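You operate a simulated robot arm through the tools that you are given. There is no shell and no other tool.

The job below is to be done with a simulated robot arm. You get a single attempt, and the scene is never put back.

TASK
Unload the small marker: a sharp mark goes to the green tray, a faint one to the red.
Fine: key off before the drawer opens; drawer back in, fan off.

The check looks at the end state, three seconds after you hand in, the way a careful person would. Anything else that was tipped, shoved, dropped, spilled or broken makes it a failure.

THE ROBOT
A 6-joint arm with a two-finger parallel gripper, fixed in place. Base frame: the origin is at the foot of the arm, x ahead of it, y to its left, z up; the work surface is at about z = 80. Lengths are in cm, angles in degrees, forces in N, time in s.
With the tool pointing down near the work surface it reaches from about 26 to 68 cm from the base axis. Its first joint turns from -66.0 to 66.0 degrees. Payload 2.9 kg.
The TCP is the grasp point between the finger pads, 3 cm short of the fingertips. In the tool frame z runs along the fingers and y along their closing line. Largest opening 11 cm; finger width 2, thickness 1; the body of the gripper, 4.8 by 11.2 cm, starts 5.5 cm behind the TCP.
Orientation is told as [roll, pitch, yaw] about the base's x, y, z axes, in that order, counted from this pose: with the fingers straight down and closing along the base's y, the tool's x points along the base's -x, its y along +y and its z along -z.

THE INTERFACE
- The arm moves only by the tool play_rows. Its argument "steps" is a list that holds one entry, the list of rows, each a list of 7 numbers: the shift along the tool's x, y, z in cm, then the turn, a rotation vector about the tool's x, y, z in degrees, then the opening, from 0 (shut) to 1 (fully open). In form: [[[x, y, z, wx, wy, wz, gripper], ...]]. A call has 1 to 20 rows; each row shifts and turns the commanded pose from where the row before left it, along the tool's axes as they then stand. A row lasts 0.2 s, in which the tool goes at most 5 cm and 8.6 degrees; a call with a longer step from one row to the next is refused whole, and so is a gripper value outside its range. Where a pose cannot be reached the arm comes as near as it can. A force on the tool above 40 N (or 10 N above the force at the start of the call, whichever is more), or a blocked arm, ends the call early, and 0.2 s more pass. Each finger travels about 10.8 cm/s and halts on what it meets, pressing with about 20 N; the grip force reading is that of the motor and also rises with nothing between the fingers. The clock runs only during rows and for 0.2 s after the last one: add rows that do not move to give the fingers time. The reply holds the time, the measured pose of the TCP, the force on the tool along the base axes, the opening and the grip force, in the units named above and with some noise, with the torque about the TCP (base axes, N m) and any sound that the robot's microphone picked up.
- Cameras (640 x 400 px; columns grow to the right, rows downward): "scene" is fixed at [7.02, 42.46, 139.67]; the picture's right is [-0.83, -0.56, 0.00], its down [-0.25, 0.37, -0.90] and it looks along [0.50, -0.74, -0.44] (base axes); focal length 289 px, centre (320, 200). "wrist" rides on the gripper at [7.2, 1.7, -10.3] in the tool frame; the picture's right is [-0.23, 0.97, 0.00], its down [-0.76, -0.18, -0.62] and it looks along [-0.61, -0.14, 0.78] (tool axes); focal length 222 px, centre (320, 200). There is no depth. A picture from a camera that has moved, and an enlarged one, comes with that camera's place and axes in the base frame and with its lens.
- snapshot(camera): a new picture of that camera. It takes no simulated time.
- close_up(camera, box): a new picture of the part [left, top, right, bottom] of that camera's present view, enlarged. It takes no simulated time.
- finish_job(): hands the job in; it is judged then, once.

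Nothing tells you positions but the pictures and the camera data. Unless the task says otherwise, let go and move clear before handing in.

The tools are called after "Call:" as name(argument=value, ...) on one line, values as JSON. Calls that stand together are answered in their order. play_rows: Moves the arm, as the interface text tells. Its arguments: {"type":"object","properties":{"steps":{"type":"array","items":{"type":"array","items":{"type":"array","items":{"type":"number"}}}}},"required":["steps"]} The other tools are called the same way: snapshot (camera) takes a picture; close_up (camera, box) takes an enlarged picture of a part of a camera's view; finish_job () hands the job in.

At the start:

```text
t: 0.0
tool_pos: [38.21, 7.02, 131.0]
tcp_rot: [0.0, 0.0, 0.0]
ft_force: [-0.3, 0.1, -0.3]
torque: [-0.01, 0.01, -0.06]
grip_width: 11.01
finger_force: 0.0
```

scene: 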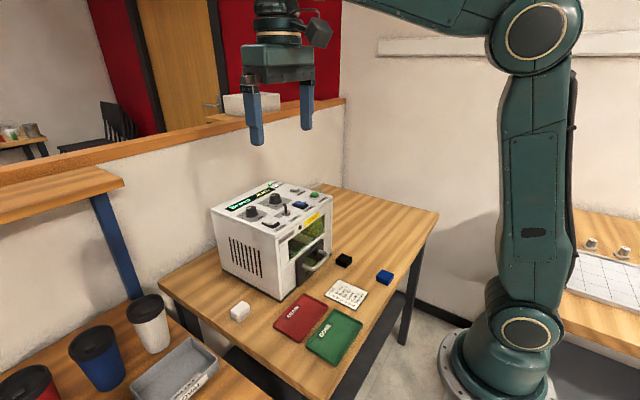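
wrist: 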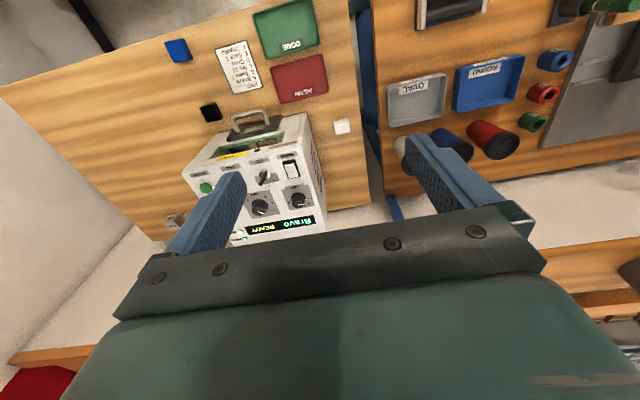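

I see a white machine (the "small marker") on the wooden table with knobs, a switch, a key and a drawer with a handle, plus red and green trays and a card in front of it. I'll take enlarged pictures first to read labels and locate the controls.

Call:
close_up(camera="scene", box=[200, 170, 350, 300])

Call:
close_up(camera="scene", box=[260, 240, 410, 370])

Call:
close_up(camera="wrist", box=[170, 90, 370, 250])

Call:
close_up(camera="wrist", box=[150, 0, 350, 130])

```text
3.08 times, centred on (275, 235) of scene
camera zoom: at [7.02, 42.46, 139.67], right [-0.83, -0.56, 0.0], down [-0.25, 0.37, -0.9], along [0.5, -0.74, -0.44], focal length 888 px, centre (458, 92)
```

zoom: 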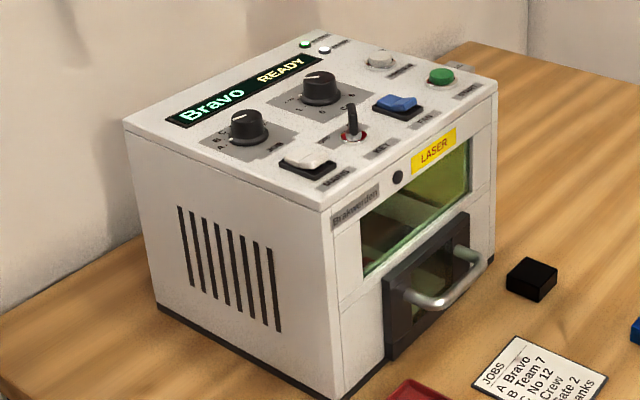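

```text
3.08 times, centred on (335, 305) of scene
camera zoom: at [7.02, 42.46, 139.67], right [-0.83, -0.56, 0.0], down [-0.25, 0.37, -0.9], along [0.5, -0.74, -0.44], focal length 888 px, centre (274, -123)
```

zoom: 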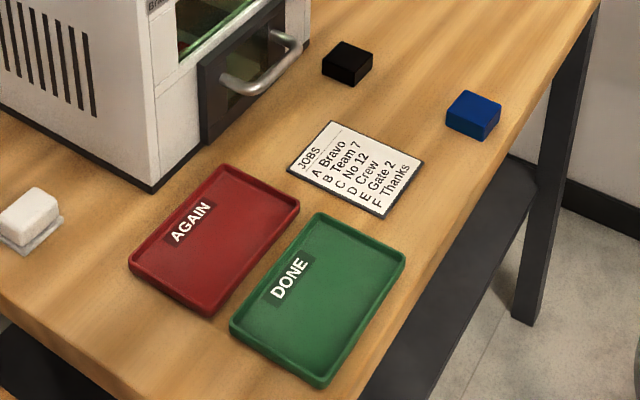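

```text
2.50 times, centred on (270, 170) of wrist
camera zoom: at [30.9, 8.6, 141.33], right [0.23, 0.97, 0.0], down [0.76, -0.18, 0.62], along [0.61, -0.14, -0.78], focal length 555 px, centre (445, 275)
```

zoom: 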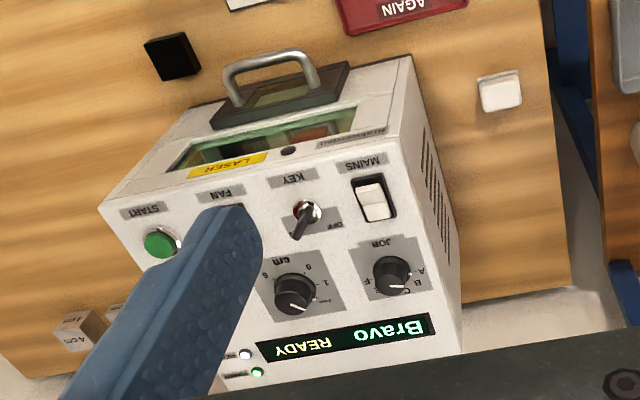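

```text
3.08 times, centred on (250, 65) of wrist
camera zoom: at [30.9, 8.6, 141.33], right [0.23, 0.97, 0.0], down [0.76, -0.18, 0.62], along [0.61, -0.14, -0.78], focal length 684 px, centre (535, 615)
```

zoom: 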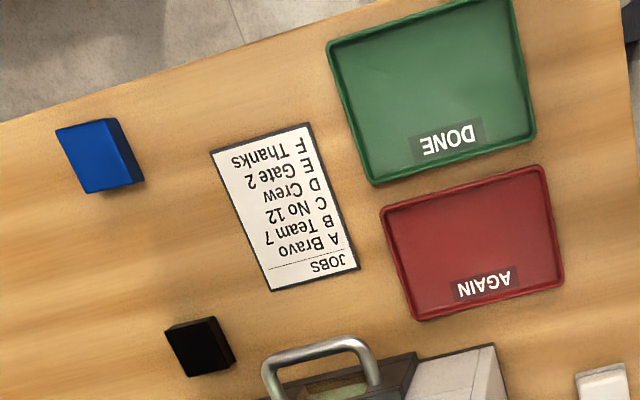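

The machine's front faces the robot at about x=48.5, y from 0 to -27, with the top at about z=101; the key, mains and fan switches are on its top. I'll zoom in on the key, the fan switch and the drawer before moving.

Call:
close_up(camera="wrist", box=[250, 150, 330, 200])

Call:
close_up(camera="scene", box=[260, 185, 330, 229])

Call:
close_up(camera="scene", box=[280, 215, 344, 295])

Call:
close_up(camera="wrist", box=[190, 100, 330, 180])

```text
8.00 times, centred on (290, 175) of wrist
camera zoom: at [30.9, 8.6, 141.33], right [0.23, 0.97, 0.0], down [0.76, -0.18, 0.62], along [0.61, -0.14, -0.78], focal length 1777 px, centre (560, 400)
```

zoom: 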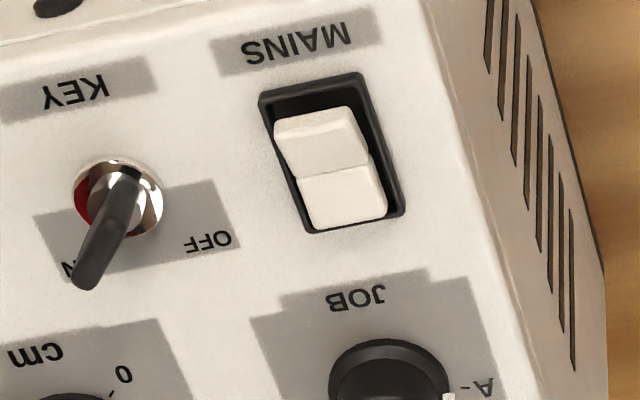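

```text
9.09 times, centred on (295, 207) of scene
camera zoom: at [7.02, 42.46, 139.67], right [-0.83, -0.56, 0.0], down [-0.25, 0.37, -0.9], along [0.5, -0.74, -0.44], focal length 2624 px, centre (547, 136)
```

zoom: 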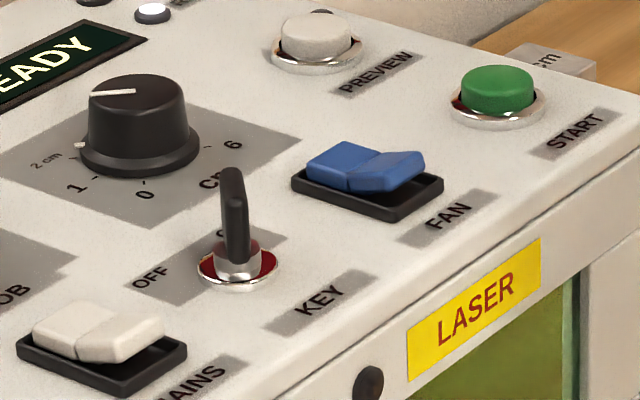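

```text
5.00 times, centred on (312, 255) of scene
camera zoom: at [7.02, 42.46, 139.67], right [-0.83, -0.56, 0.0], down [-0.25, 0.37, -0.9], along [0.5, -0.74, -0.44], focal length 1443 px, centre (360, -75)
```

zoom: 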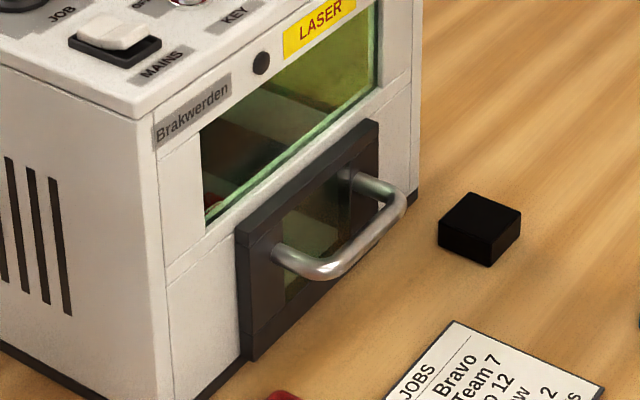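

```text
4.57 times, centred on (260, 140) of wrist
camera zoom: at [30.9, 8.6, 141.33], right [0.23, 0.97, 0.0], down [0.76, -0.18, 0.62], along [0.61, -0.14, -0.78], focal length 1015 px, centre (594, 474)
```

zoom: 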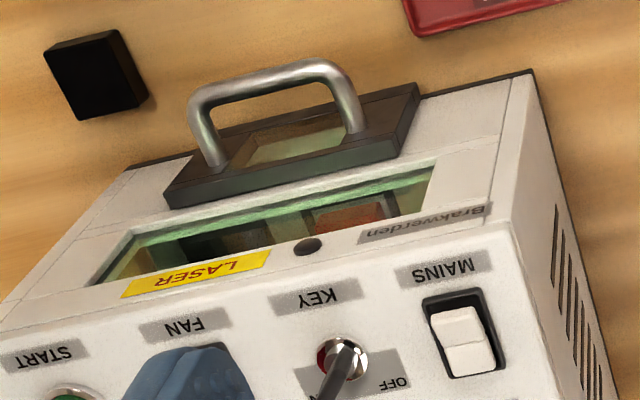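

The key is a standing blade/lever near (54, -10, 101+) with ON/OFF marks; the fan rocker is near (54.6, -17.5). I'll bring the wrist camera closer above the panel to see how the key and switches stand.

Call:
play_rows(steps=[[[-0.63, -2.78, 2.33, 0, 0, 0, 1], [-0.63, -2.78, 2.33, 0, 0, 0, 1], [-0.63, -2.78, 2.33, 0, 0, 0, 1], [-0.63, -2.78, 2.33, 0, 0, 0, 1], [-0.63, -2.78, 2.33, 0, 0, 0, 1], [-0.63, -2.78, 2.33, 0, 0, 0, 1], [0, 0, 0, 0, 0, 0, 1]]])

Call:
snapshot(camera="wrist")

Call:
snapshot(camera="scene")

```text
t: 1.6
tool_pos: [42.06, -9.67, 116.99]
tcp_rot: [0.0, 0.0, 0.0]
ft_force: [0.6, 0.2, 0.5]
torque: [-0.02, 0.0, -0.03]
grip_width: 10.99
finger_force: 0.1
```

```text
taken
camera wrist: at [34.77, -7.9, 127.42], right [0.23, 0.97, 0.0], down [0.76, -0.18, 0.62], along [0.61, -0.14, -0.78], focal length 222 px, centre (320, 200)
```

wrist: 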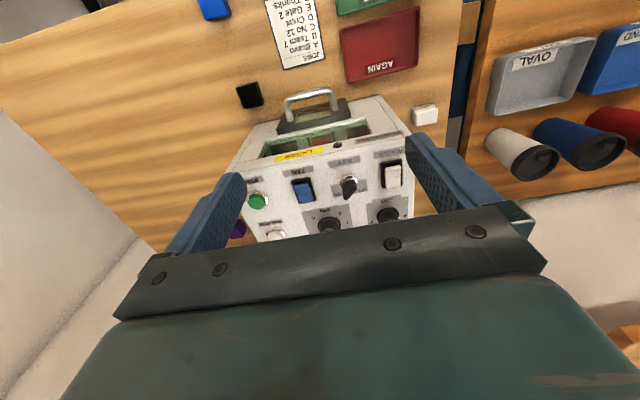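

```text
taken
```

scene: 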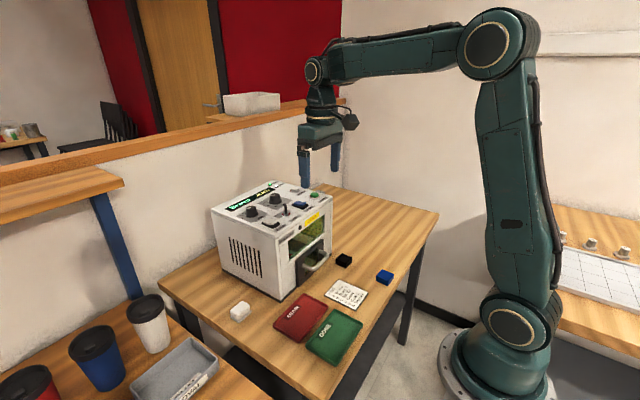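

The panel is well in view between the fingers. I'll zoom in on the key, fan and drawer front.

Call:
close_up(camera="wrist", box=[325, 150, 389, 210])

Call:
close_up(camera="wrist", box=[240, 85, 420, 240])

Call:
close_up(camera="wrist", box=[240, 80, 400, 180])

```text
6.67 times, centred on (357, 180) of wrist
camera zoom: at [34.77, -7.9, 127.42], right [0.23, 0.97, 0.0], down [0.76, -0.18, 0.62], along [0.61, -0.14, -0.78], focal length 1481 px, centre (73, 333)
```

zoom: 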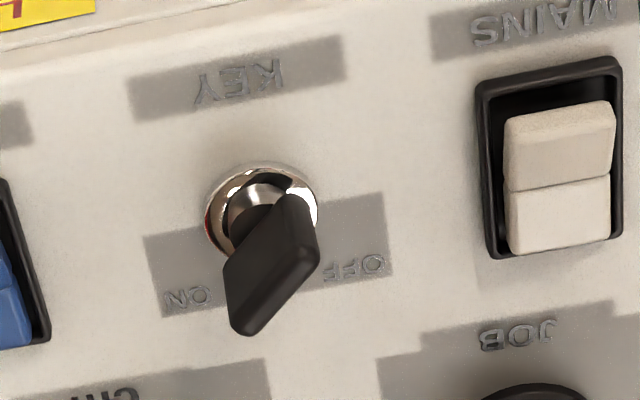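

```text
2.58 times, centred on (330, 162) of wrist
camera zoom: at [34.77, -7.9, 127.42], right [0.23, 0.97, 0.0], down [0.76, -0.18, 0.62], along [0.61, -0.14, -0.78], focal length 573 px, centre (294, 297)
```

zoom: 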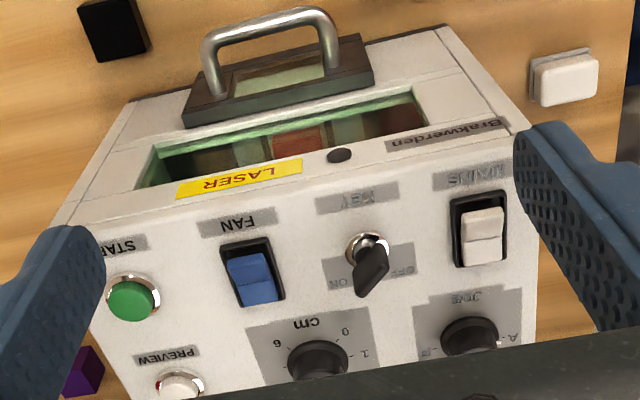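

```text
4.00 times, centred on (320, 130) of wrist
camera zoom: at [34.77, -7.9, 127.42], right [0.23, 0.97, 0.0], down [0.76, -0.18, 0.62], along [0.61, -0.14, -0.78], focal length 888 px, centre (320, 480)
```

zoom: 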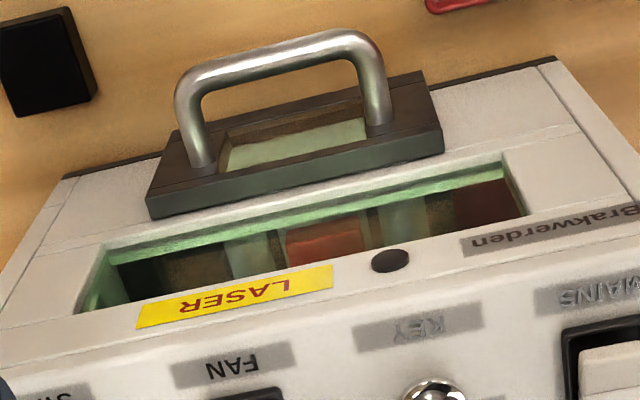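

The key is an upright bow at about (52.2, -8.0), its blade lying toward ON (azimuth about -45°), top near z=105.5; OFF lies 90° counter-clockwise seen from above. I'll hover above the key with the fingers turned across its blade and look again.

Call:
play_rows(steps=[[[-3.38, 0.56, 1.33, 0, 0, 0, 0.8], [-3.38, 0.56, 1.33, 0, 0, 0, 0.6], [-3.38, 0.55, 1.33, 0, 0, 0, 0.4], [0, 0, 0, 0, 0, 7.5, 0.4], [0, 0, 0, 0, 0, 7.5, 0.4], [0, 0, 0, 0, 0, 7.5, 0.4], [0, 0, 0, 0, 0, 7.5, 0.4], [0, 0, 0, 0, 0, 7.5, 0.4], [0, 0, 0, 0, 0, 7.5, 0.4], [0, 0, 0, 0, 0, 0, 0.4]]])

Call:
snapshot(camera="wrist")

Call:
close_up(camera="wrist", box=[260, 110, 380, 210])

Call:
close_up(camera="scene", box=[250, 150, 340, 230])

```text
t: 3.8
tool_pos: [52.18, -8.2, 112.87]
tcp_rot: [0.2, 0.0, -45.2]
ft_force: [0.3, 0.2, 0.4]
torque: [-0.01, -0.03, 0.03]
grip_width: 4.4
finger_force: 0.1
```

```text
taken
camera wrist: at [48.18, -1.82, 123.3], right [0.85, 0.53, 0.0], down [0.41, -0.67, 0.62], along [0.33, -0.53, -0.78], focal length 222 px, centre (320, 200)
```

wrist: 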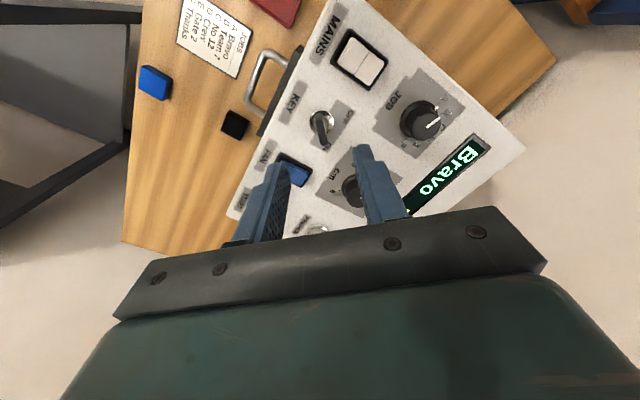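

```text
4.00 times, centred on (320, 160) of wrist
camera zoom: at [48.18, -1.82, 123.3], right [0.85, 0.53, 0.0], down [0.41, -0.67, 0.62], along [0.33, -0.53, -0.78], focal length 888 px, centre (320, 360)
```

zoom: 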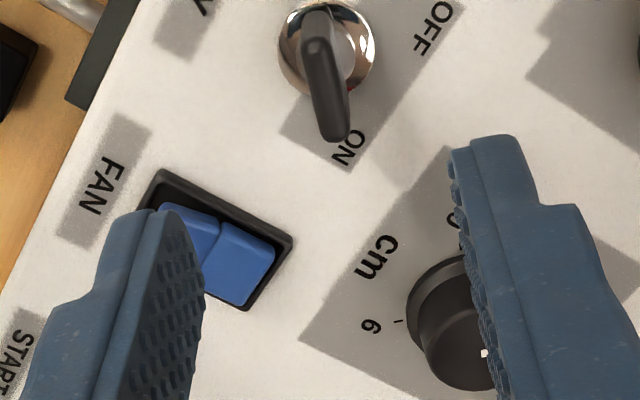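

```text
5.00 times, centred on (295, 190) of scene
camera zoom: at [7.02, 42.46, 139.67], right [-0.83, -0.56, 0.0], down [-0.25, 0.37, -0.9], along [0.5, -0.74, -0.44], focal length 1443 px, centre (445, 250)
```

zoom: 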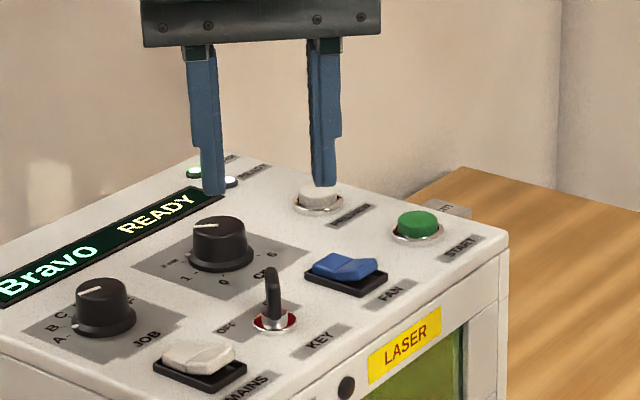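

The fingers are squarely across the key, which I place at (52.3, -8.05); ON and OFF marks confirm a 90° counter-clockwise turn. I'll go down a bit so the tips just straddle the bow and check centring.

Call:
play_rows(steps=[[[0, 0, 1.85, 0, 0, 0, 0.4], [0, 0, 1.85, 0, 0, 0, 0.35], [0, 0, 1.8, 0, 0, 0, 0.3], [0, 0, 0, 0, 0, 0, 0.3]]])

Call:
close_up(camera="wrist", box=[260, 110, 380, 210])

Call:
close_up(camera="scene", box=[260, 170, 340, 230])

```text
t: 4.8
tool_pos: [52.21, -8.09, 107.52]
tcp_rot: [0.1, 0.1, -45.0]
ft_force: [-0.3, 0.1, 0.2]
torque: [-0.01, -0.02, -0.02]
grip_width: 3.31
finger_force: 0.1
```

```text
4.00 times, centred on (320, 160) of wrist
camera zoom: at [48.14, -1.7, 117.95], right [0.85, 0.53, 0.0], down [0.41, -0.66, 0.62], along [0.33, -0.53, -0.78], focal length 888 px, centre (320, 360)
```

zoom: 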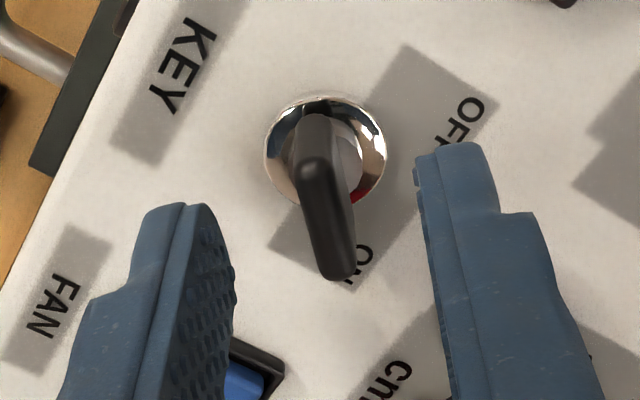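

```text
6.67 times, centred on (300, 200) of scene
camera zoom: at [7.02, 42.46, 139.67], right [-0.83, -0.56, 0.0], down [-0.25, 0.37, -0.9], along [0.5, -0.74, -0.44], focal length 1924 px, centre (453, 200)
```

zoom: 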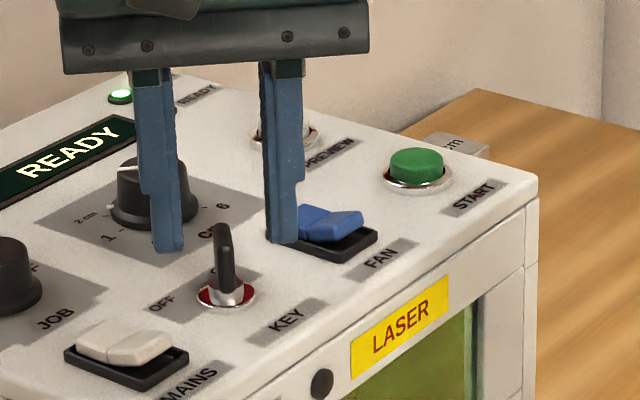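

The bow is centred between the tips. I'll lower about 1.5 cm and close on it.

Call:
play_rows(steps=[[[0, 0, 0.8, 0, 0, 0, 0.3], [0, 0, 0.7, 0, 0, 0, 0.3], [0, 0, 0, 0, 0, 0, 0.2], [0, 0, 0, 0, 0, 0, 0.1], [0, 0, 0, 0, 0, 0, 0.0], [0, 0, 0, 0, 0, 0, 0.0], [0, 0, 0, 0, 0, 0, 0.0]]])

Call:
close_up(camera="wrist", box=[260, 110, 380, 210])

Call:
close_up(camera="scene", box=[260, 170, 340, 230])

```text
t: 6.4
tool_pos: [52.11, -7.96, 106.11]
tcp_rot: [0.1, -0.2, -44.9]
ft_force: [11.6, 11.5, -4.6]
torque: [-0.81, -1.0, 0.02]
grip_width: 0.66
finger_force: 44.8
```

```text
4.00 times, centred on (320, 160) of wrist
camera zoom: at [48.16, -1.65, 116.45], right [0.85, 0.53, 0.0], down [0.41, -0.66, 0.62], along [0.33, -0.53, -0.78], focal length 888 px, centre (320, 360)
```

zoom: 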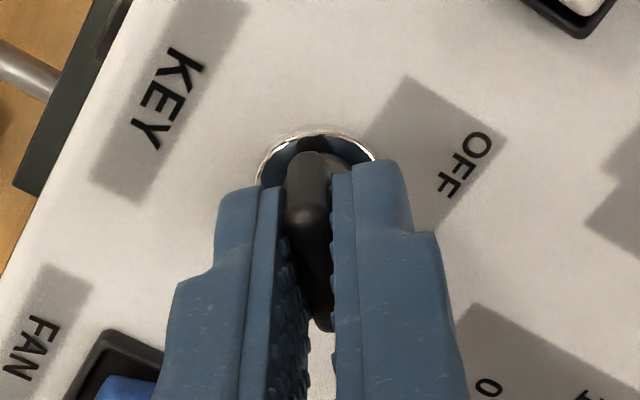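

```text
6.67 times, centred on (300, 200) of scene
camera zoom: at [7.06, 42.49, 139.65], right [-0.83, -0.56, 0.0], down [-0.25, 0.37, -0.9], along [0.5, -0.74, -0.44], focal length 1924 px, centre (453, 200)
```

zoom: 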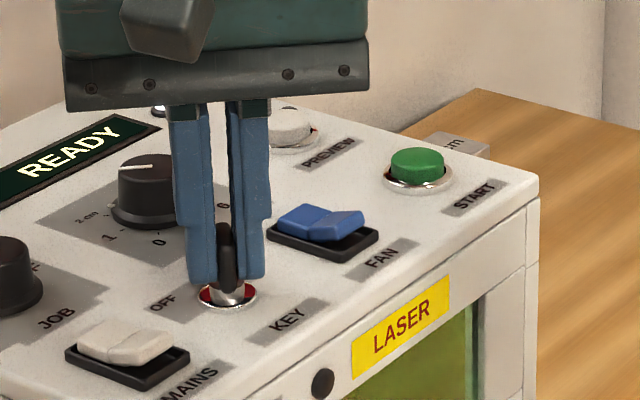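

The key is gripped (0.66 cm wide), with a sideways force of about 16 N along the closing line, so I'm slightly off its axis. I'll ease the tool a little that way before turning.

Call:
play_rows(steps=[[[0, 0.1, 0, 0, 0, 0, 0.0], [0, 0, 0, 0, 0, 0, 0.0]]])

```text
t: 7.0
tool_pos: [52.22, -8.07, 106.07]
tcp_rot: [0.1, -0.1, -45.0]
ft_force: [4.1, 11.8, 3.1]
torque: [-0.51, -0.64, 0.01]
grip_width: 0.69
finger_force: 45.2
```

The load dropped by about a third per 0.1 cm, so I'll shift a bit more.

Call:
play_rows(steps=[[[0, 0.17, 0, 0, 0, 0, 0.0], [0, 0, 0, 0, 0, 0, 0.0]]])

```text
t: 7.6
tool_pos: [52.23, -7.94, 106.01]
tcp_rot: [-0.1, 0.2, -45.1]
ft_force: [-12.3, 2.6, 7.5]
torque: [-0.01, -0.04, 0.09]
grip_width: 0.67
finger_force: 45.1
```

Call:
play_rows(steps=[[[0, -0.03, 0, 0, 0, 0, 0.0], [0, 0, 0, 0, 0, 0, 0.0]]])

```text
t: 8.2
tool_pos: [52.2, -7.95, 105.98]
tcp_rot: [-0.1, 0.1, -45.1]
ft_force: [-18.3, -1.8, 12.0]
torque: [0.75, 0.95, 0.03]
grip_width: 0.68
finger_force: 44.9
```

The readings are still drifting, so I'll hold still briefly to see where they settle.

Call:
play_rows(steps=[[[0, 0, 0, 0, 0, 0, 0.0], [0, 0, 0, 0, 0, 0, 0.0], [0, 0, 0, 0, 0, 0, 0.0]]])

```text
t: 9.0
tool_pos: [52.09, -7.89, 106.04]
tcp_rot: [-0.1, 0.2, -45.2]
ft_force: [-22.6, -6.1, 9.9]
torque: [-0.15, 0.29, 0.06]
grip_width: 0.7
finger_force: 45.0
```

The side force has now swung the other way, so I overshot; I'll come back by about half and then begin the turn in steps.

Call:
play_rows(steps=[[[0.06, -0.13, 0, 0, 0, 0, 0.0], [0, 0, 0, 0, 0, 0, 0.0], [0, 0, 0, 0, 0, 0, 0.0]]])

```text
t: 9.8
tool_pos: [52.04, -7.97, 106.02]
tcp_rot: [0.1, 0.0, -44.9]
ft_force: [-4.7, -3.9, 9.5]
torque: [0.63, 1.14, 0.01]
grip_width: 0.69
finger_force: 44.8
```

Forces are now low. I'll turn the key 32° counter-clockwise and check.

Call:
play_rows(steps=[[[0, 0, 0, 0, 0, -8, 0.0], [0, 0, 0, 0, 0, -8, 0.0], [0, 0, 0, 0, 0, -8, 0.0], [0, 0, 0, 0, 0, -8, 0.0], [0, 0, 0, 0, 0, 0, 0.0]]])

```text
t: 11.0
tool_pos: [52.18, -7.98, 106.14]
tcp_rot: [0.1, -0.2, -12.9]
ft_force: [-4.4, -6.5, 24.7]
torque: [-0.09, 0.9, -0.04]
grip_width: 0.66
finger_force: 45.0
```

Call:
close_up(camera="wrist", box=[260, 110, 380, 210])

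Call:
close_up(camera="scene", box=[260, 170, 340, 230])

```text
4.00 times, centred on (320, 160) of wrist
camera zoom: at [45.4, -4.71, 116.41], right [0.44, 0.9, 0.0], down [0.7, -0.34, 0.63], along [0.56, -0.27, -0.78], focal length 888 px, centre (320, 360)
```

zoom: 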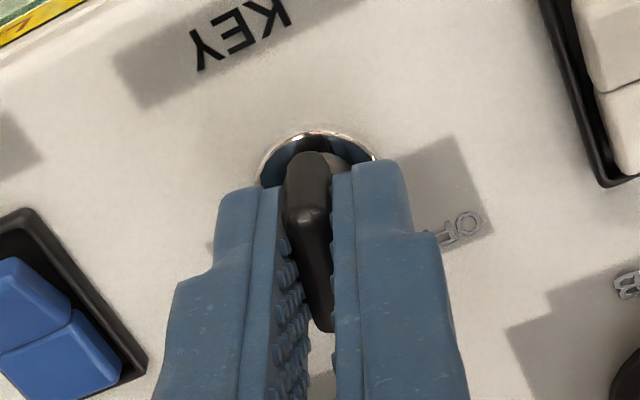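

```text
6.67 times, centred on (300, 200) of scene
camera zoom: at [6.97, 42.44, 139.67], right [-0.83, -0.56, 0.0], down [-0.25, 0.37, -0.9], along [0.5, -0.74, -0.44], focal length 1924 px, centre (453, 200)
```

zoom: 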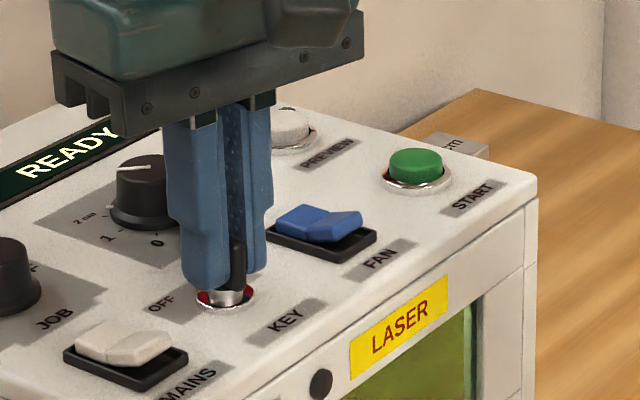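

The key is turning with the fingers. I'll ease up a hair to relieve the vertical load and keep turning.

Call:
play_rows(steps=[[[0, 0, -0.06, 0, 0, -8, 0.0], [0, 0, 0, 0, 0, -8, 0.0], [0, 0, 0, 0, 0, -8, 0.0], [0, 0, 0, 0, 0, -8, 0.0], [0, 0, 0, 0, 0, 0, 0.0]]])

```text
t: 12.2
tool_pos: [52.12, -8.06, 106.03]
tcp_rot: [-0.1, -0.2, 19.0]
ft_force: [4.3, -14.2, 14.7]
torque: [-0.18, -0.38, 0.01]
grip_width: 0.66
finger_force: 44.8
```

Call:
play_rows(steps=[[[0, 0, -0.03, 0, 0, -8, 0.0], [0, 0, 0, 0, 0, -8, 0.0], [0, 0, 0, 0, 0, -8, 0.0], [0, 0, 0, 0, 0, -2, 0.0], [0, 0, 0, 0, 0, 0, 0.0]]])

Call:
close_up(camera="wrist", box=[260, 110, 380, 210])

Call:
close_up(camera="scene", box=[210, 170, 340, 260])

```text
t: 13.4
tool_pos: [52.25, -8.08, 106.02]
tcp_rot: [-0.1, -0.2, 45.0]
ft_force: [17.4, -17.0, 10.6]
torque: [-1.12, 0.63, -0.01]
grip_width: 0.69
finger_force: 44.5
```

```text
4.00 times, centred on (320, 160) of wrist
camera zoom: at [45.78, -11.96, 116.4], right [-0.53, 0.85, 0.0], down [0.66, 0.41, 0.63], along [0.53, 0.33, -0.78], focal length 888 px, centre (320, 360)
```

zoom: 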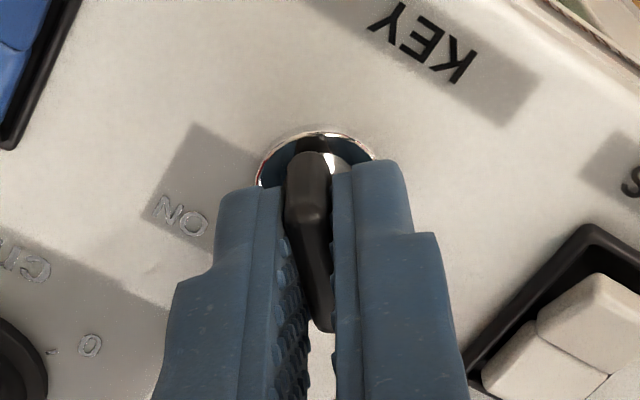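

```text
4.44 times, centred on (275, 215) of scene
camera zoom: at [7.06, 42.41, 139.68], right [-0.83, -0.56, 0.0], down [-0.25, 0.37, -0.9], along [0.5, -0.74, -0.45], focal length 1283 px, centre (520, 133)
```

zoom: 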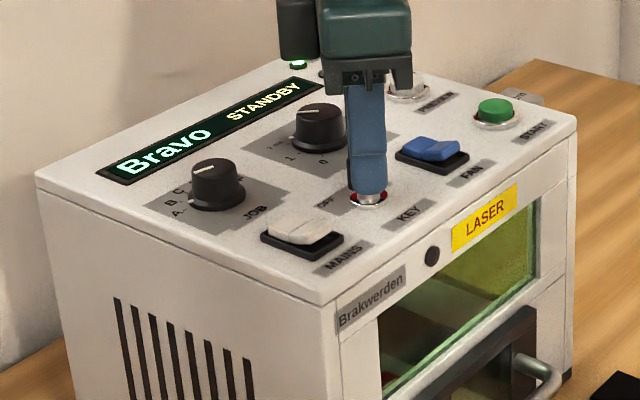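

The display now says "STANDBY" and the blade points to OFF. I'll nudge it 2° more, release, and lift straight up.

Call:
play_rows(steps=[[[0, 0, 0, 0, 0, -2, 0.0], [0, 0, 0, 0, 0, 0, 0.0], [0, 0, 0, 0, 0, 0, 0.15], [0, 0, 0, 0, 0, 0, 0.3], [0, 0, 0, 0, 0, 0, 0.3], [0, 0, -2, 0, 0, 0, 0.3], [0, 0, -3, 0, 0, 0, 0.3], [0, 0, -4, 0, 0, 0, 0.3], [0, 0, 0, 0, 0, 0, 0.3]]])

Call:
close_up(camera="scene", box=[210, 170, 340, 260])

Call:
close_up(camera="wrist", box=[220, 90, 380, 200])

```text
t: 15.4
tool_pos: [52.24, -7.85, 114.94]
tcp_rot: [0.0, 0.0, 47.0]
ft_force: [0.0, -0.8, 0.3]
torque: [0.03, 0.03, 0.0]
grip_width: 3.3
finger_force: 0.0
```

```text
4.44 times, centred on (275, 215) of scene
camera zoom: at [7.02, 42.46, 139.67], right [-0.83, -0.56, 0.0], down [-0.25, 0.37, -0.9], along [0.5, -0.74, -0.44], focal length 1283 px, centre (520, 133)
```

zoom: 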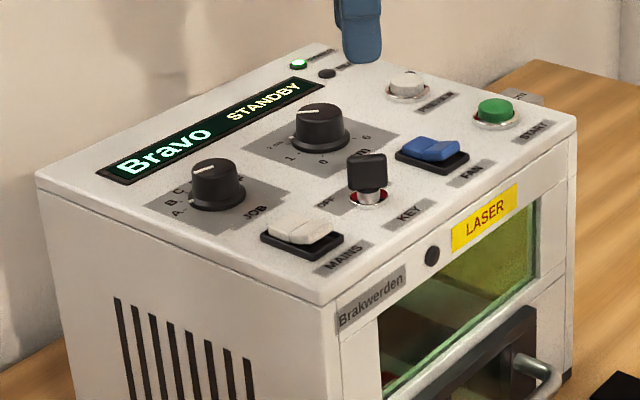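

```text
3.64 times, centred on (300, 145) of wrist
camera zoom: at [46.0, -12.04, 125.36], right [-0.56, 0.83, 0.0], down [0.65, 0.44, 0.62], along [0.52, 0.35, -0.78], focal length 808 px, centre (393, 400)
```

zoom: 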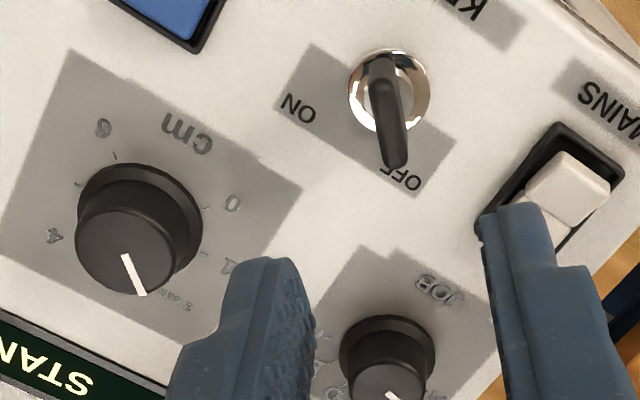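

The key is at OFF. Next is the drawer handle: a horizontal bar at about x=43.7, y from -8 to -15.6, z≈88. I'll back off over the front, turn the fingers to close fore-and-aft, and tilt the tool forward about 25° so the gripper body clears the machine.

Call:
play_rows(steps=[[[0, 0, -3, 0, 0, 0, 0.3], [3.13, 1.93, 0, 0, 0, 0, 0.3], [3.13, 1.93, 0, 0, 0, 0, 0.3], [3.13, 1.93, 0, 0, 0, 0, 0.4], [3.13, 1.93, 0, 0, 0, 0, 0.45], [0, 0, 0, 0, 0, -7.17, 0.45], [0, 0, 0, 0, 0, -7.17, 0.45], [0, 0, 0, 0, 0, -7.17, 0.45], [0, 0, 0, 0, 0, -7.17, 0.45], [0, 0, 0, 0, 0, -7.17, 0.45], [0, 0, 0, 0, 0, -7.17, 0.45], [0, 0, 0, 8.33, 0, 0, 0.45], [0, 0, 0, 8.33, 0, 0, 0.45], [0, 0, 0, 8.33, 0, 0, 0.45], [0, 0, 0, 0, 0, 0, 0.45]]])

Call:
snapshot(camera="wrist")

Call:
snapshot(camera="scene")

```text
t: 18.6
tool_pos: [37.97, -11.96, 118.02]
tcp_rot: [-25.1, -0.1, 90.0]
ft_force: [-0.7, 0.9, 0.2]
torque: [-0.04, -0.02, 0.01]
grip_width: 4.96
finger_force: 0.1
```

```text
taken
camera wrist: at [32.02, -19.08, 126.71], right [-0.88, 0.23, -0.41], down [-0.1, 0.76, 0.64], along [0.46, 0.61, -0.65], focal length 222 px, centre (320, 200)
```

wrist: 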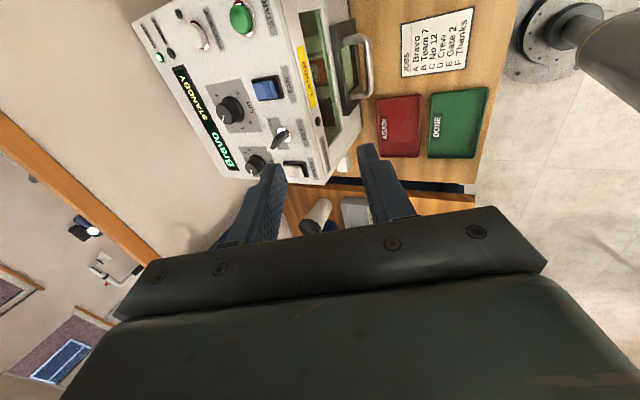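

```text
taken
```

scene: 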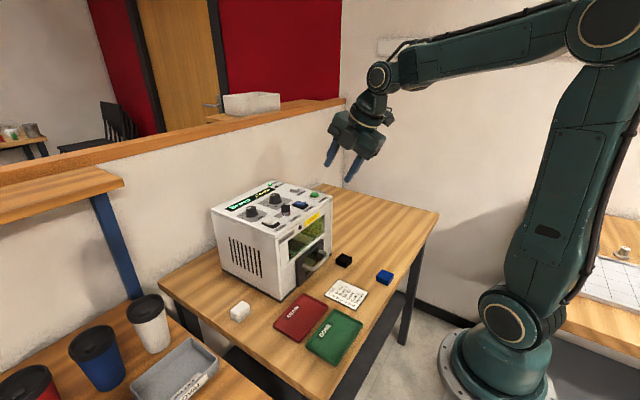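

The tool is tilted with its fingers closing fore-and-aft. I'll zoom in on the handle from here to refine its position.

Call:
close_up(camera="wrist", box=[285, 0, 405, 75])

Call:
close_up(camera="wrist", box=[285, 0, 405, 160])

```text
5.33 times, centred on (345, 38) of wrist
camera zoom: at [32.02, -19.08, 126.71], right [-0.88, 0.23, -0.41], down [-0.1, 0.76, 0.64], along [0.46, 0.61, -0.65], focal length 1185 px, centre (187, 1067)
```

zoom: 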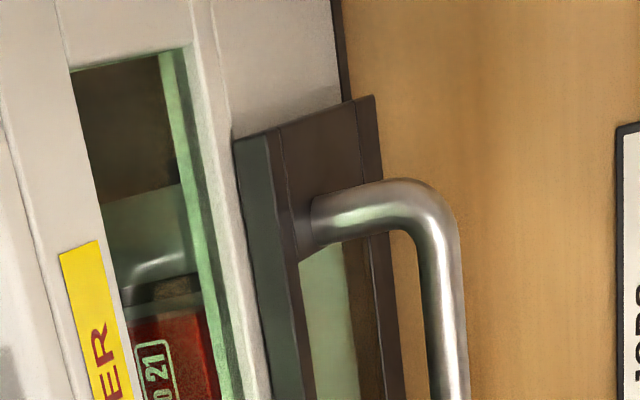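

```text
2.50 times, centred on (345, 80) of wrist
camera zoom: at [32.02, -19.08, 126.71], right [-0.88, 0.23, -0.41], down [-0.1, 0.76, 0.64], along [0.46, 0.61, -0.65], focal length 555 px, centre (258, 500)
```

zoom: 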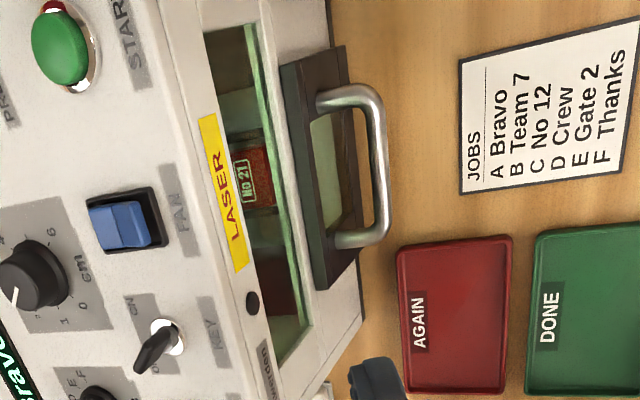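

The bar is at x≈43.6, z≈88, centred at y≈-11.9, with a 2.7 cm gap to the drawer plate; the piece behind the window looks like a red one reading "No 21". I'll lower to a point in line with the bar, opening about 2.3 cm, and check alignment.

Call:
play_rows(steps=[[[0, 1.925, 4.12, 0, 0, 0, 0.35], [0, 1.925, 4.12, 0, 0, 0, 0.25], [0, 1.925, 4.12, 0, 0, 0, 0.21], [0, 1.925, 4.12, 0, 0, 0, 0.21], [0, 0, 0, 0, 0, 0, 0.21]]])

Call:
snapshot(camera="wrist")

Call:
close_up(camera="scene", box=[270, 180, 400, 300])

```text
t: 19.8
tool_pos: [38.09, -11.7, 99.73]
tcp_rot: [-25.0, -0.1, 90.0]
ft_force: [0.9, 0.4, 0.1]
torque: [0.02, 0.0, -0.01]
grip_width: 2.29
finger_force: 0.1
```

```text
taken
camera wrist: at [32.06, -18.97, 108.41], right [-0.88, 0.23, -0.41], down [-0.1, 0.76, 0.64], along [0.46, 0.61, -0.65], focal length 222 px, centre (320, 200)
```

wrist: 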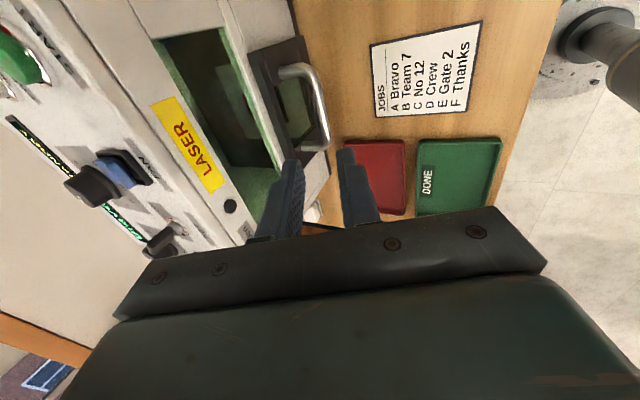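

```text
3.33 times, centred on (335, 240) of scene
camera zoom: at [7.02, 42.45, 139.67], right [-0.83, -0.56, 0.0], down [-0.25, 0.37, -0.9], along [0.5, -0.74, -0.44], focal length 962 px, centre (270, 67)
```

zoom: 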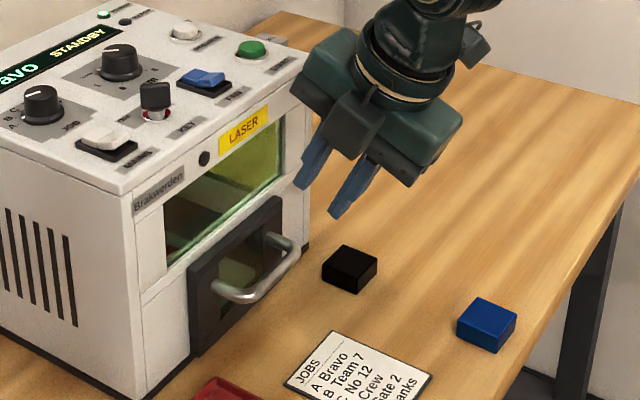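

Call:
close_up(camera="wrist", box=[230, 40, 390, 240])

Call:
close_up(camera="wrist", box=[250, 50, 350, 160])

```text
2.00 times, centred on (310, 140) of wrist
camera zoom: at [32.06, -18.97, 108.41], right [-0.88, 0.23, -0.41], down [-0.1, 0.76, 0.64], along [0.46, 0.61, -0.65], focal length 444 px, centre (340, 320)
```

zoom: 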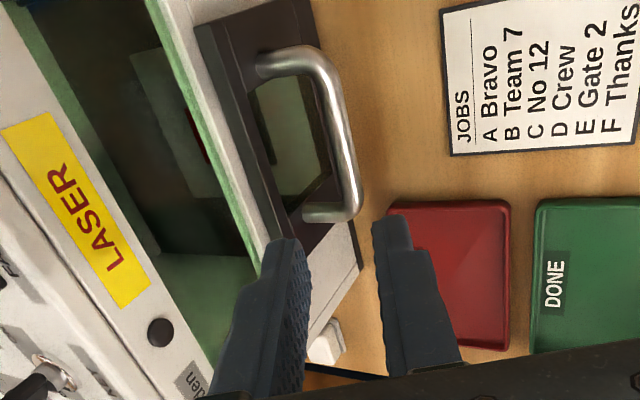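

```text
3.64 times, centred on (300, 105) of wrist
camera zoom: at [32.06, -18.97, 108.41], right [-0.88, 0.23, -0.41], down [-0.1, 0.76, 0.64], along [0.46, 0.61, -0.65], focal length 808 px, centre (393, 546)
```

zoom: 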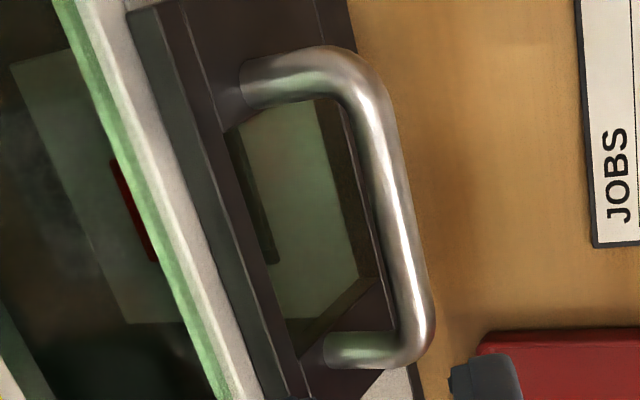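

The bar estimate is (43.5, -11.9, 87.7) ± a few mm and the line of approach looks right. I'll advance 8 cm along the tool axis, stopping short of the bar, and check.

Call:
play_rows(steps=[[[0, 0, 4, 0, 0, 0, 0.21], [0, 0, 4, 0, 0, 0, 0.21], [0, 0, 0, 0, 0, 0, 0.21]]])

Call:
close_up(camera="wrist", box=[230, 60, 390, 210])

Call:
close_up(camera="scene", box=[280, 210, 360, 280])

```text
t: 20.6
tool_pos: [41.32, -11.61, 92.46]
tcp_rot: [-25.1, -0.1, 90.1]
ft_force: [0.1, -0.8, 0.5]
torque: [-0.01, 0.0, 0.0]
grip_width: 2.31
finger_force: 0.1
```

```text
2.67 times, centred on (310, 135) of wrist
camera zoom: at [35.49, -18.91, 101.08], right [-0.88, 0.23, -0.41], down [-0.1, 0.76, 0.64], along [0.46, 0.61, -0.65], focal length 592 px, centre (347, 373)
```

zoom: 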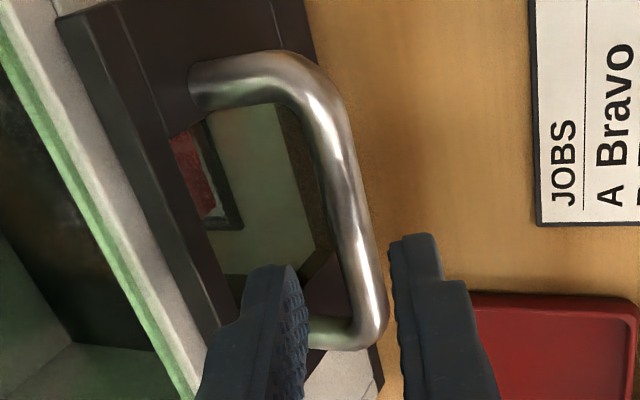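

```text
5.71 times, centred on (320, 245) of scene
camera zoom: at [7.02, 42.46, 139.67], right [-0.83, -0.56, 0.0], down [-0.25, 0.37, -0.9], along [0.5, -0.74, -0.44], focal length 1649 px, centre (320, -57)
```

zoom: 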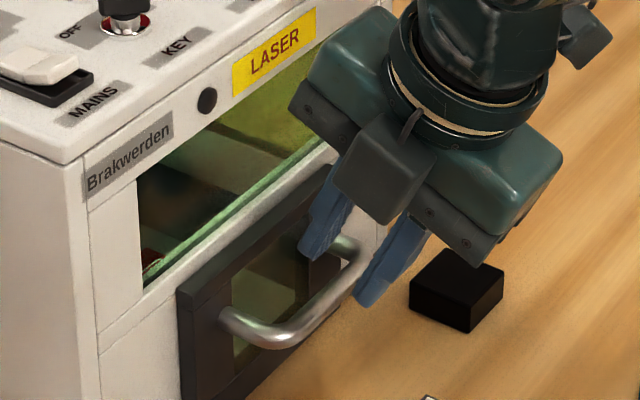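

Alignment looks fine across the gap; the distance to the bar is less certain, so I'll advance 2 cm more and look again.

Call:
play_rows(steps=[[[0, 0, 1, 0, 0, 0, 0.21], [0, 0, 1, 0, 0, 0, 0.21], [0, 0, 0, 0, 0, 0, 0.21]]])

Call:
close_up(camera="wrist", box=[230, 60, 390, 210])

Call:
close_up(camera="scene", box=[280, 210, 360, 280])

```text
t: 21.4
tool_pos: [42.26, -11.75, 90.71]
tcp_rot: [-25.0, -0.2, 90.1]
ft_force: [0.4, -0.4, 0.0]
torque: [-0.01, -0.05, -0.01]
grip_width: 2.29
finger_force: 0.0
```

```text
2.67 times, centred on (310, 135) of wrist
camera zoom: at [36.28, -18.97, 99.38], right [-0.88, 0.23, -0.41], down [-0.1, 0.76, 0.64], along [0.46, 0.61, -0.65], focal length 592 px, centre (347, 373)
```

zoom: 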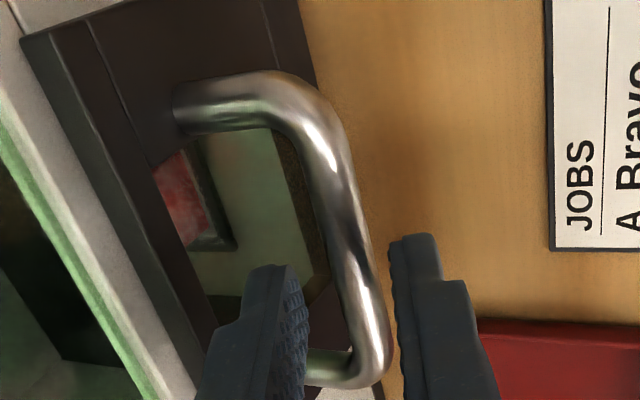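

```text
5.71 times, centred on (320, 245) of scene
camera zoom: at [7.02, 42.46, 139.67], right [-0.83, -0.56, 0.0], down [-0.25, 0.37, -0.9], along [0.5, -0.74, -0.44], focal length 1649 px, centre (320, -57)
```

zoom: 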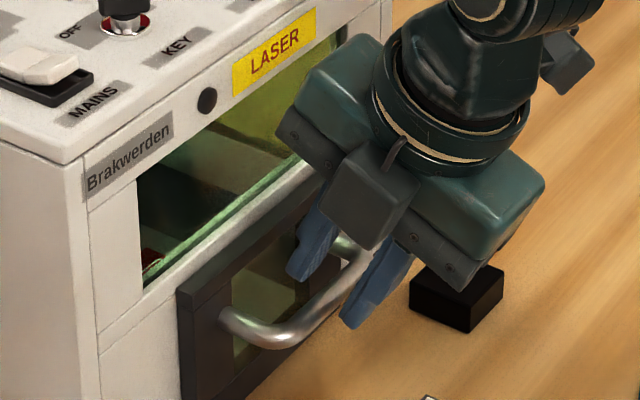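

In the scene view the tips are about level with the bar and straddling it. I'll advance another 1.5 cm.

Call:
play_rows(steps=[[[0, 0, 0.5, 0, 0, 0, 0.21], [0, 0, 0.5, 0, 0, 0, 0.21], [0, 0, 0.5, 0, 0, 0, 0.21], [0, 0, 0, 0, 0, 0, 0.21]]])

Call:
close_up(camera="wrist", box=[230, 60, 390, 210])

Call:
close_up(camera="scene", box=[280, 210, 360, 280])

```text
t: 22.4
tool_pos: [42.87, -11.89, 89.48]
tcp_rot: [-25.0, -0.1, 90.1]
ft_force: [0.3, -0.3, -0.5]
torque: [-0.02, -0.01, 0.0]
grip_width: 2.31
finger_force: 0.1
```

```text
2.67 times, centred on (310, 135) of wrist
camera zoom: at [36.93, -19.06, 98.04], right [-0.88, 0.23, -0.41], down [-0.1, 0.76, 0.64], along [0.46, 0.61, -0.65], focal length 592 px, centre (347, 373)
```

zoom: 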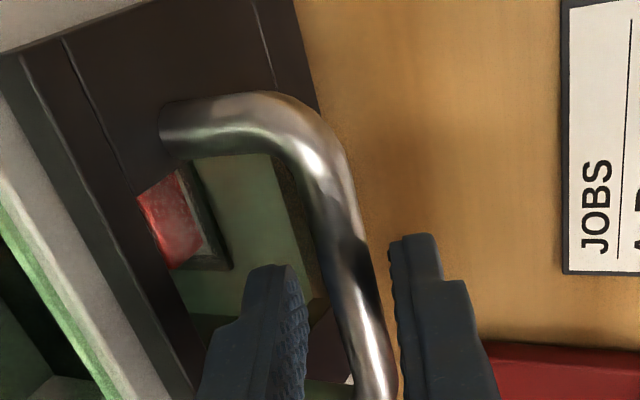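

```text
5.71 times, centred on (320, 245) of scene
camera zoom: at [7.02, 42.46, 139.67], right [-0.83, -0.56, 0.0], down [-0.25, 0.37, -0.9], along [0.5, -0.74, -0.44], focal length 1649 px, centre (320, -57)
```

zoom: 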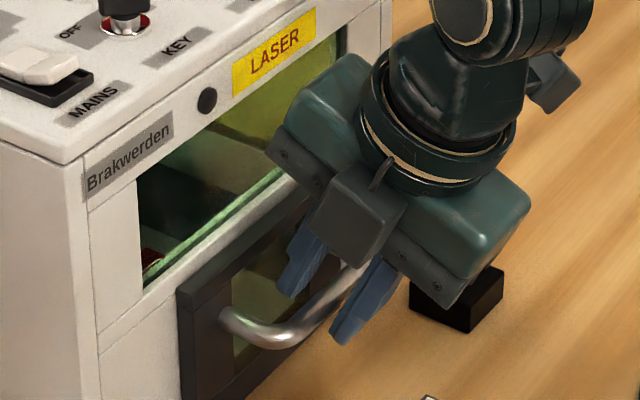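

The bar now lies between the fingers. I'll close gently and see whether they catch it.

Call:
play_rows(steps=[[[0, 0, 0, 0, 0, 0, 0.15], [0, 0, 0, 0, 0, 0, 0.1], [0, 0, 0, 0, 0, 0, 0.05], [0, 0, 0, 0, 0, 0, 0.05]]])

Call:
close_up(camera="wrist", box=[230, 60, 390, 210])

Call:
close_up(camera="scene", box=[280, 210, 360, 280])

```text
t: 23.4
tool_pos: [42.79, -11.76, 89.3]
tcp_rot: [-24.9, -0.1, 90.1]
ft_force: [-5.8, -1.3, -3.9]
torque: [-0.39, 0.18, 0.63]
grip_width: 1.13
finger_force: 45.1
```

```text
2.67 times, centred on (310, 135) of wrist
camera zoom: at [36.87, -19.06, 98.02], right [-0.88, 0.23, -0.41], down [-0.1, 0.76, 0.64], along [0.46, 0.61, -0.65], focal length 592 px, centre (347, 373)
```

zoom: 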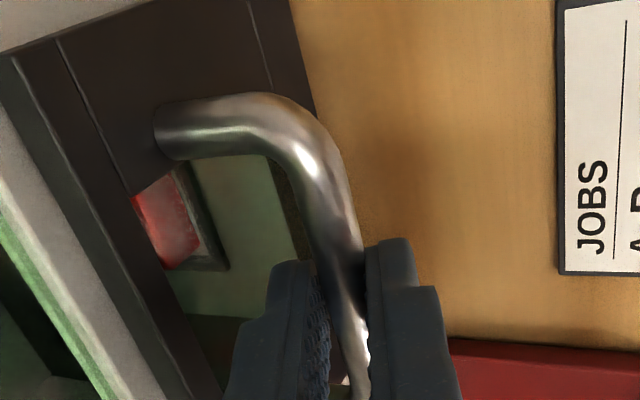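

```text
5.71 times, centred on (320, 245) of scene
camera zoom: at [7.01, 42.45, 139.67], right [-0.83, -0.56, 0.0], down [-0.25, 0.37, -0.9], along [0.5, -0.74, -0.44], focal length 1649 px, centre (320, -57)
```

zoom: 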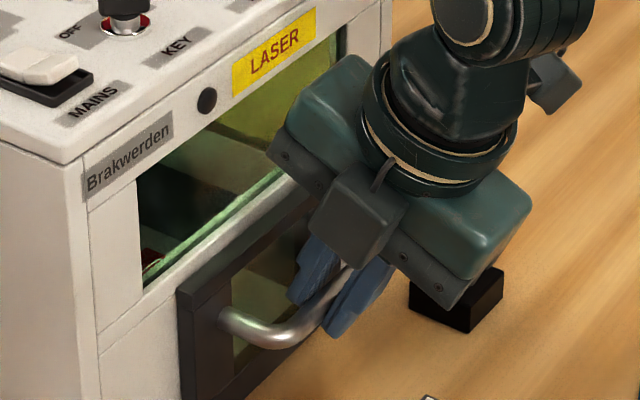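

The bar is gripped (1.13 cm). I'll pull straight back 2 cm to feel how the drawer moves.

Call:
play_rows(steps=[[[0, 0.453, -0.211, 0, 0, 0, 0.0], [0, 0.453, -0.211, 0, 0, 0, 0.0], [0, 0.453, -0.211, 0, 0, 0, 0.0], [0, 0.453, -0.211, 0, 0, 0, 0.0], [0, 0, 0, 0, 0, 0, 0.0]]])

Call:
close_up(camera="scene", box=[270, 200, 370, 290])

```text
t: 24.6
tool_pos: [40.89, -11.89, 89.33]
tcp_rot: [-25.0, 0.0, 90.0]
ft_force: [1.0, -1.3, -17.0]
torque: [0.69, 0.14, 1.11]
grip_width: 1.17
finger_force: 44.8
```

```text
4.44 times, centred on (320, 245) of scene
camera zoom: at [7.05, 42.44, 139.67], right [-0.83, -0.56, 0.0], down [-0.25, 0.37, -0.9], along [0.5, -0.74, -0.45], focal length 1283 px, centre (320, 0)
```

zoom: 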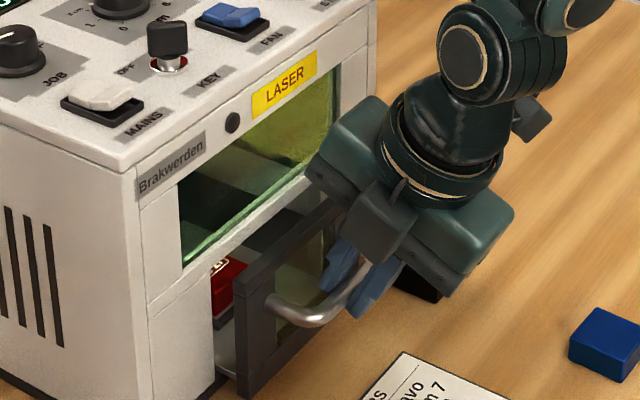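

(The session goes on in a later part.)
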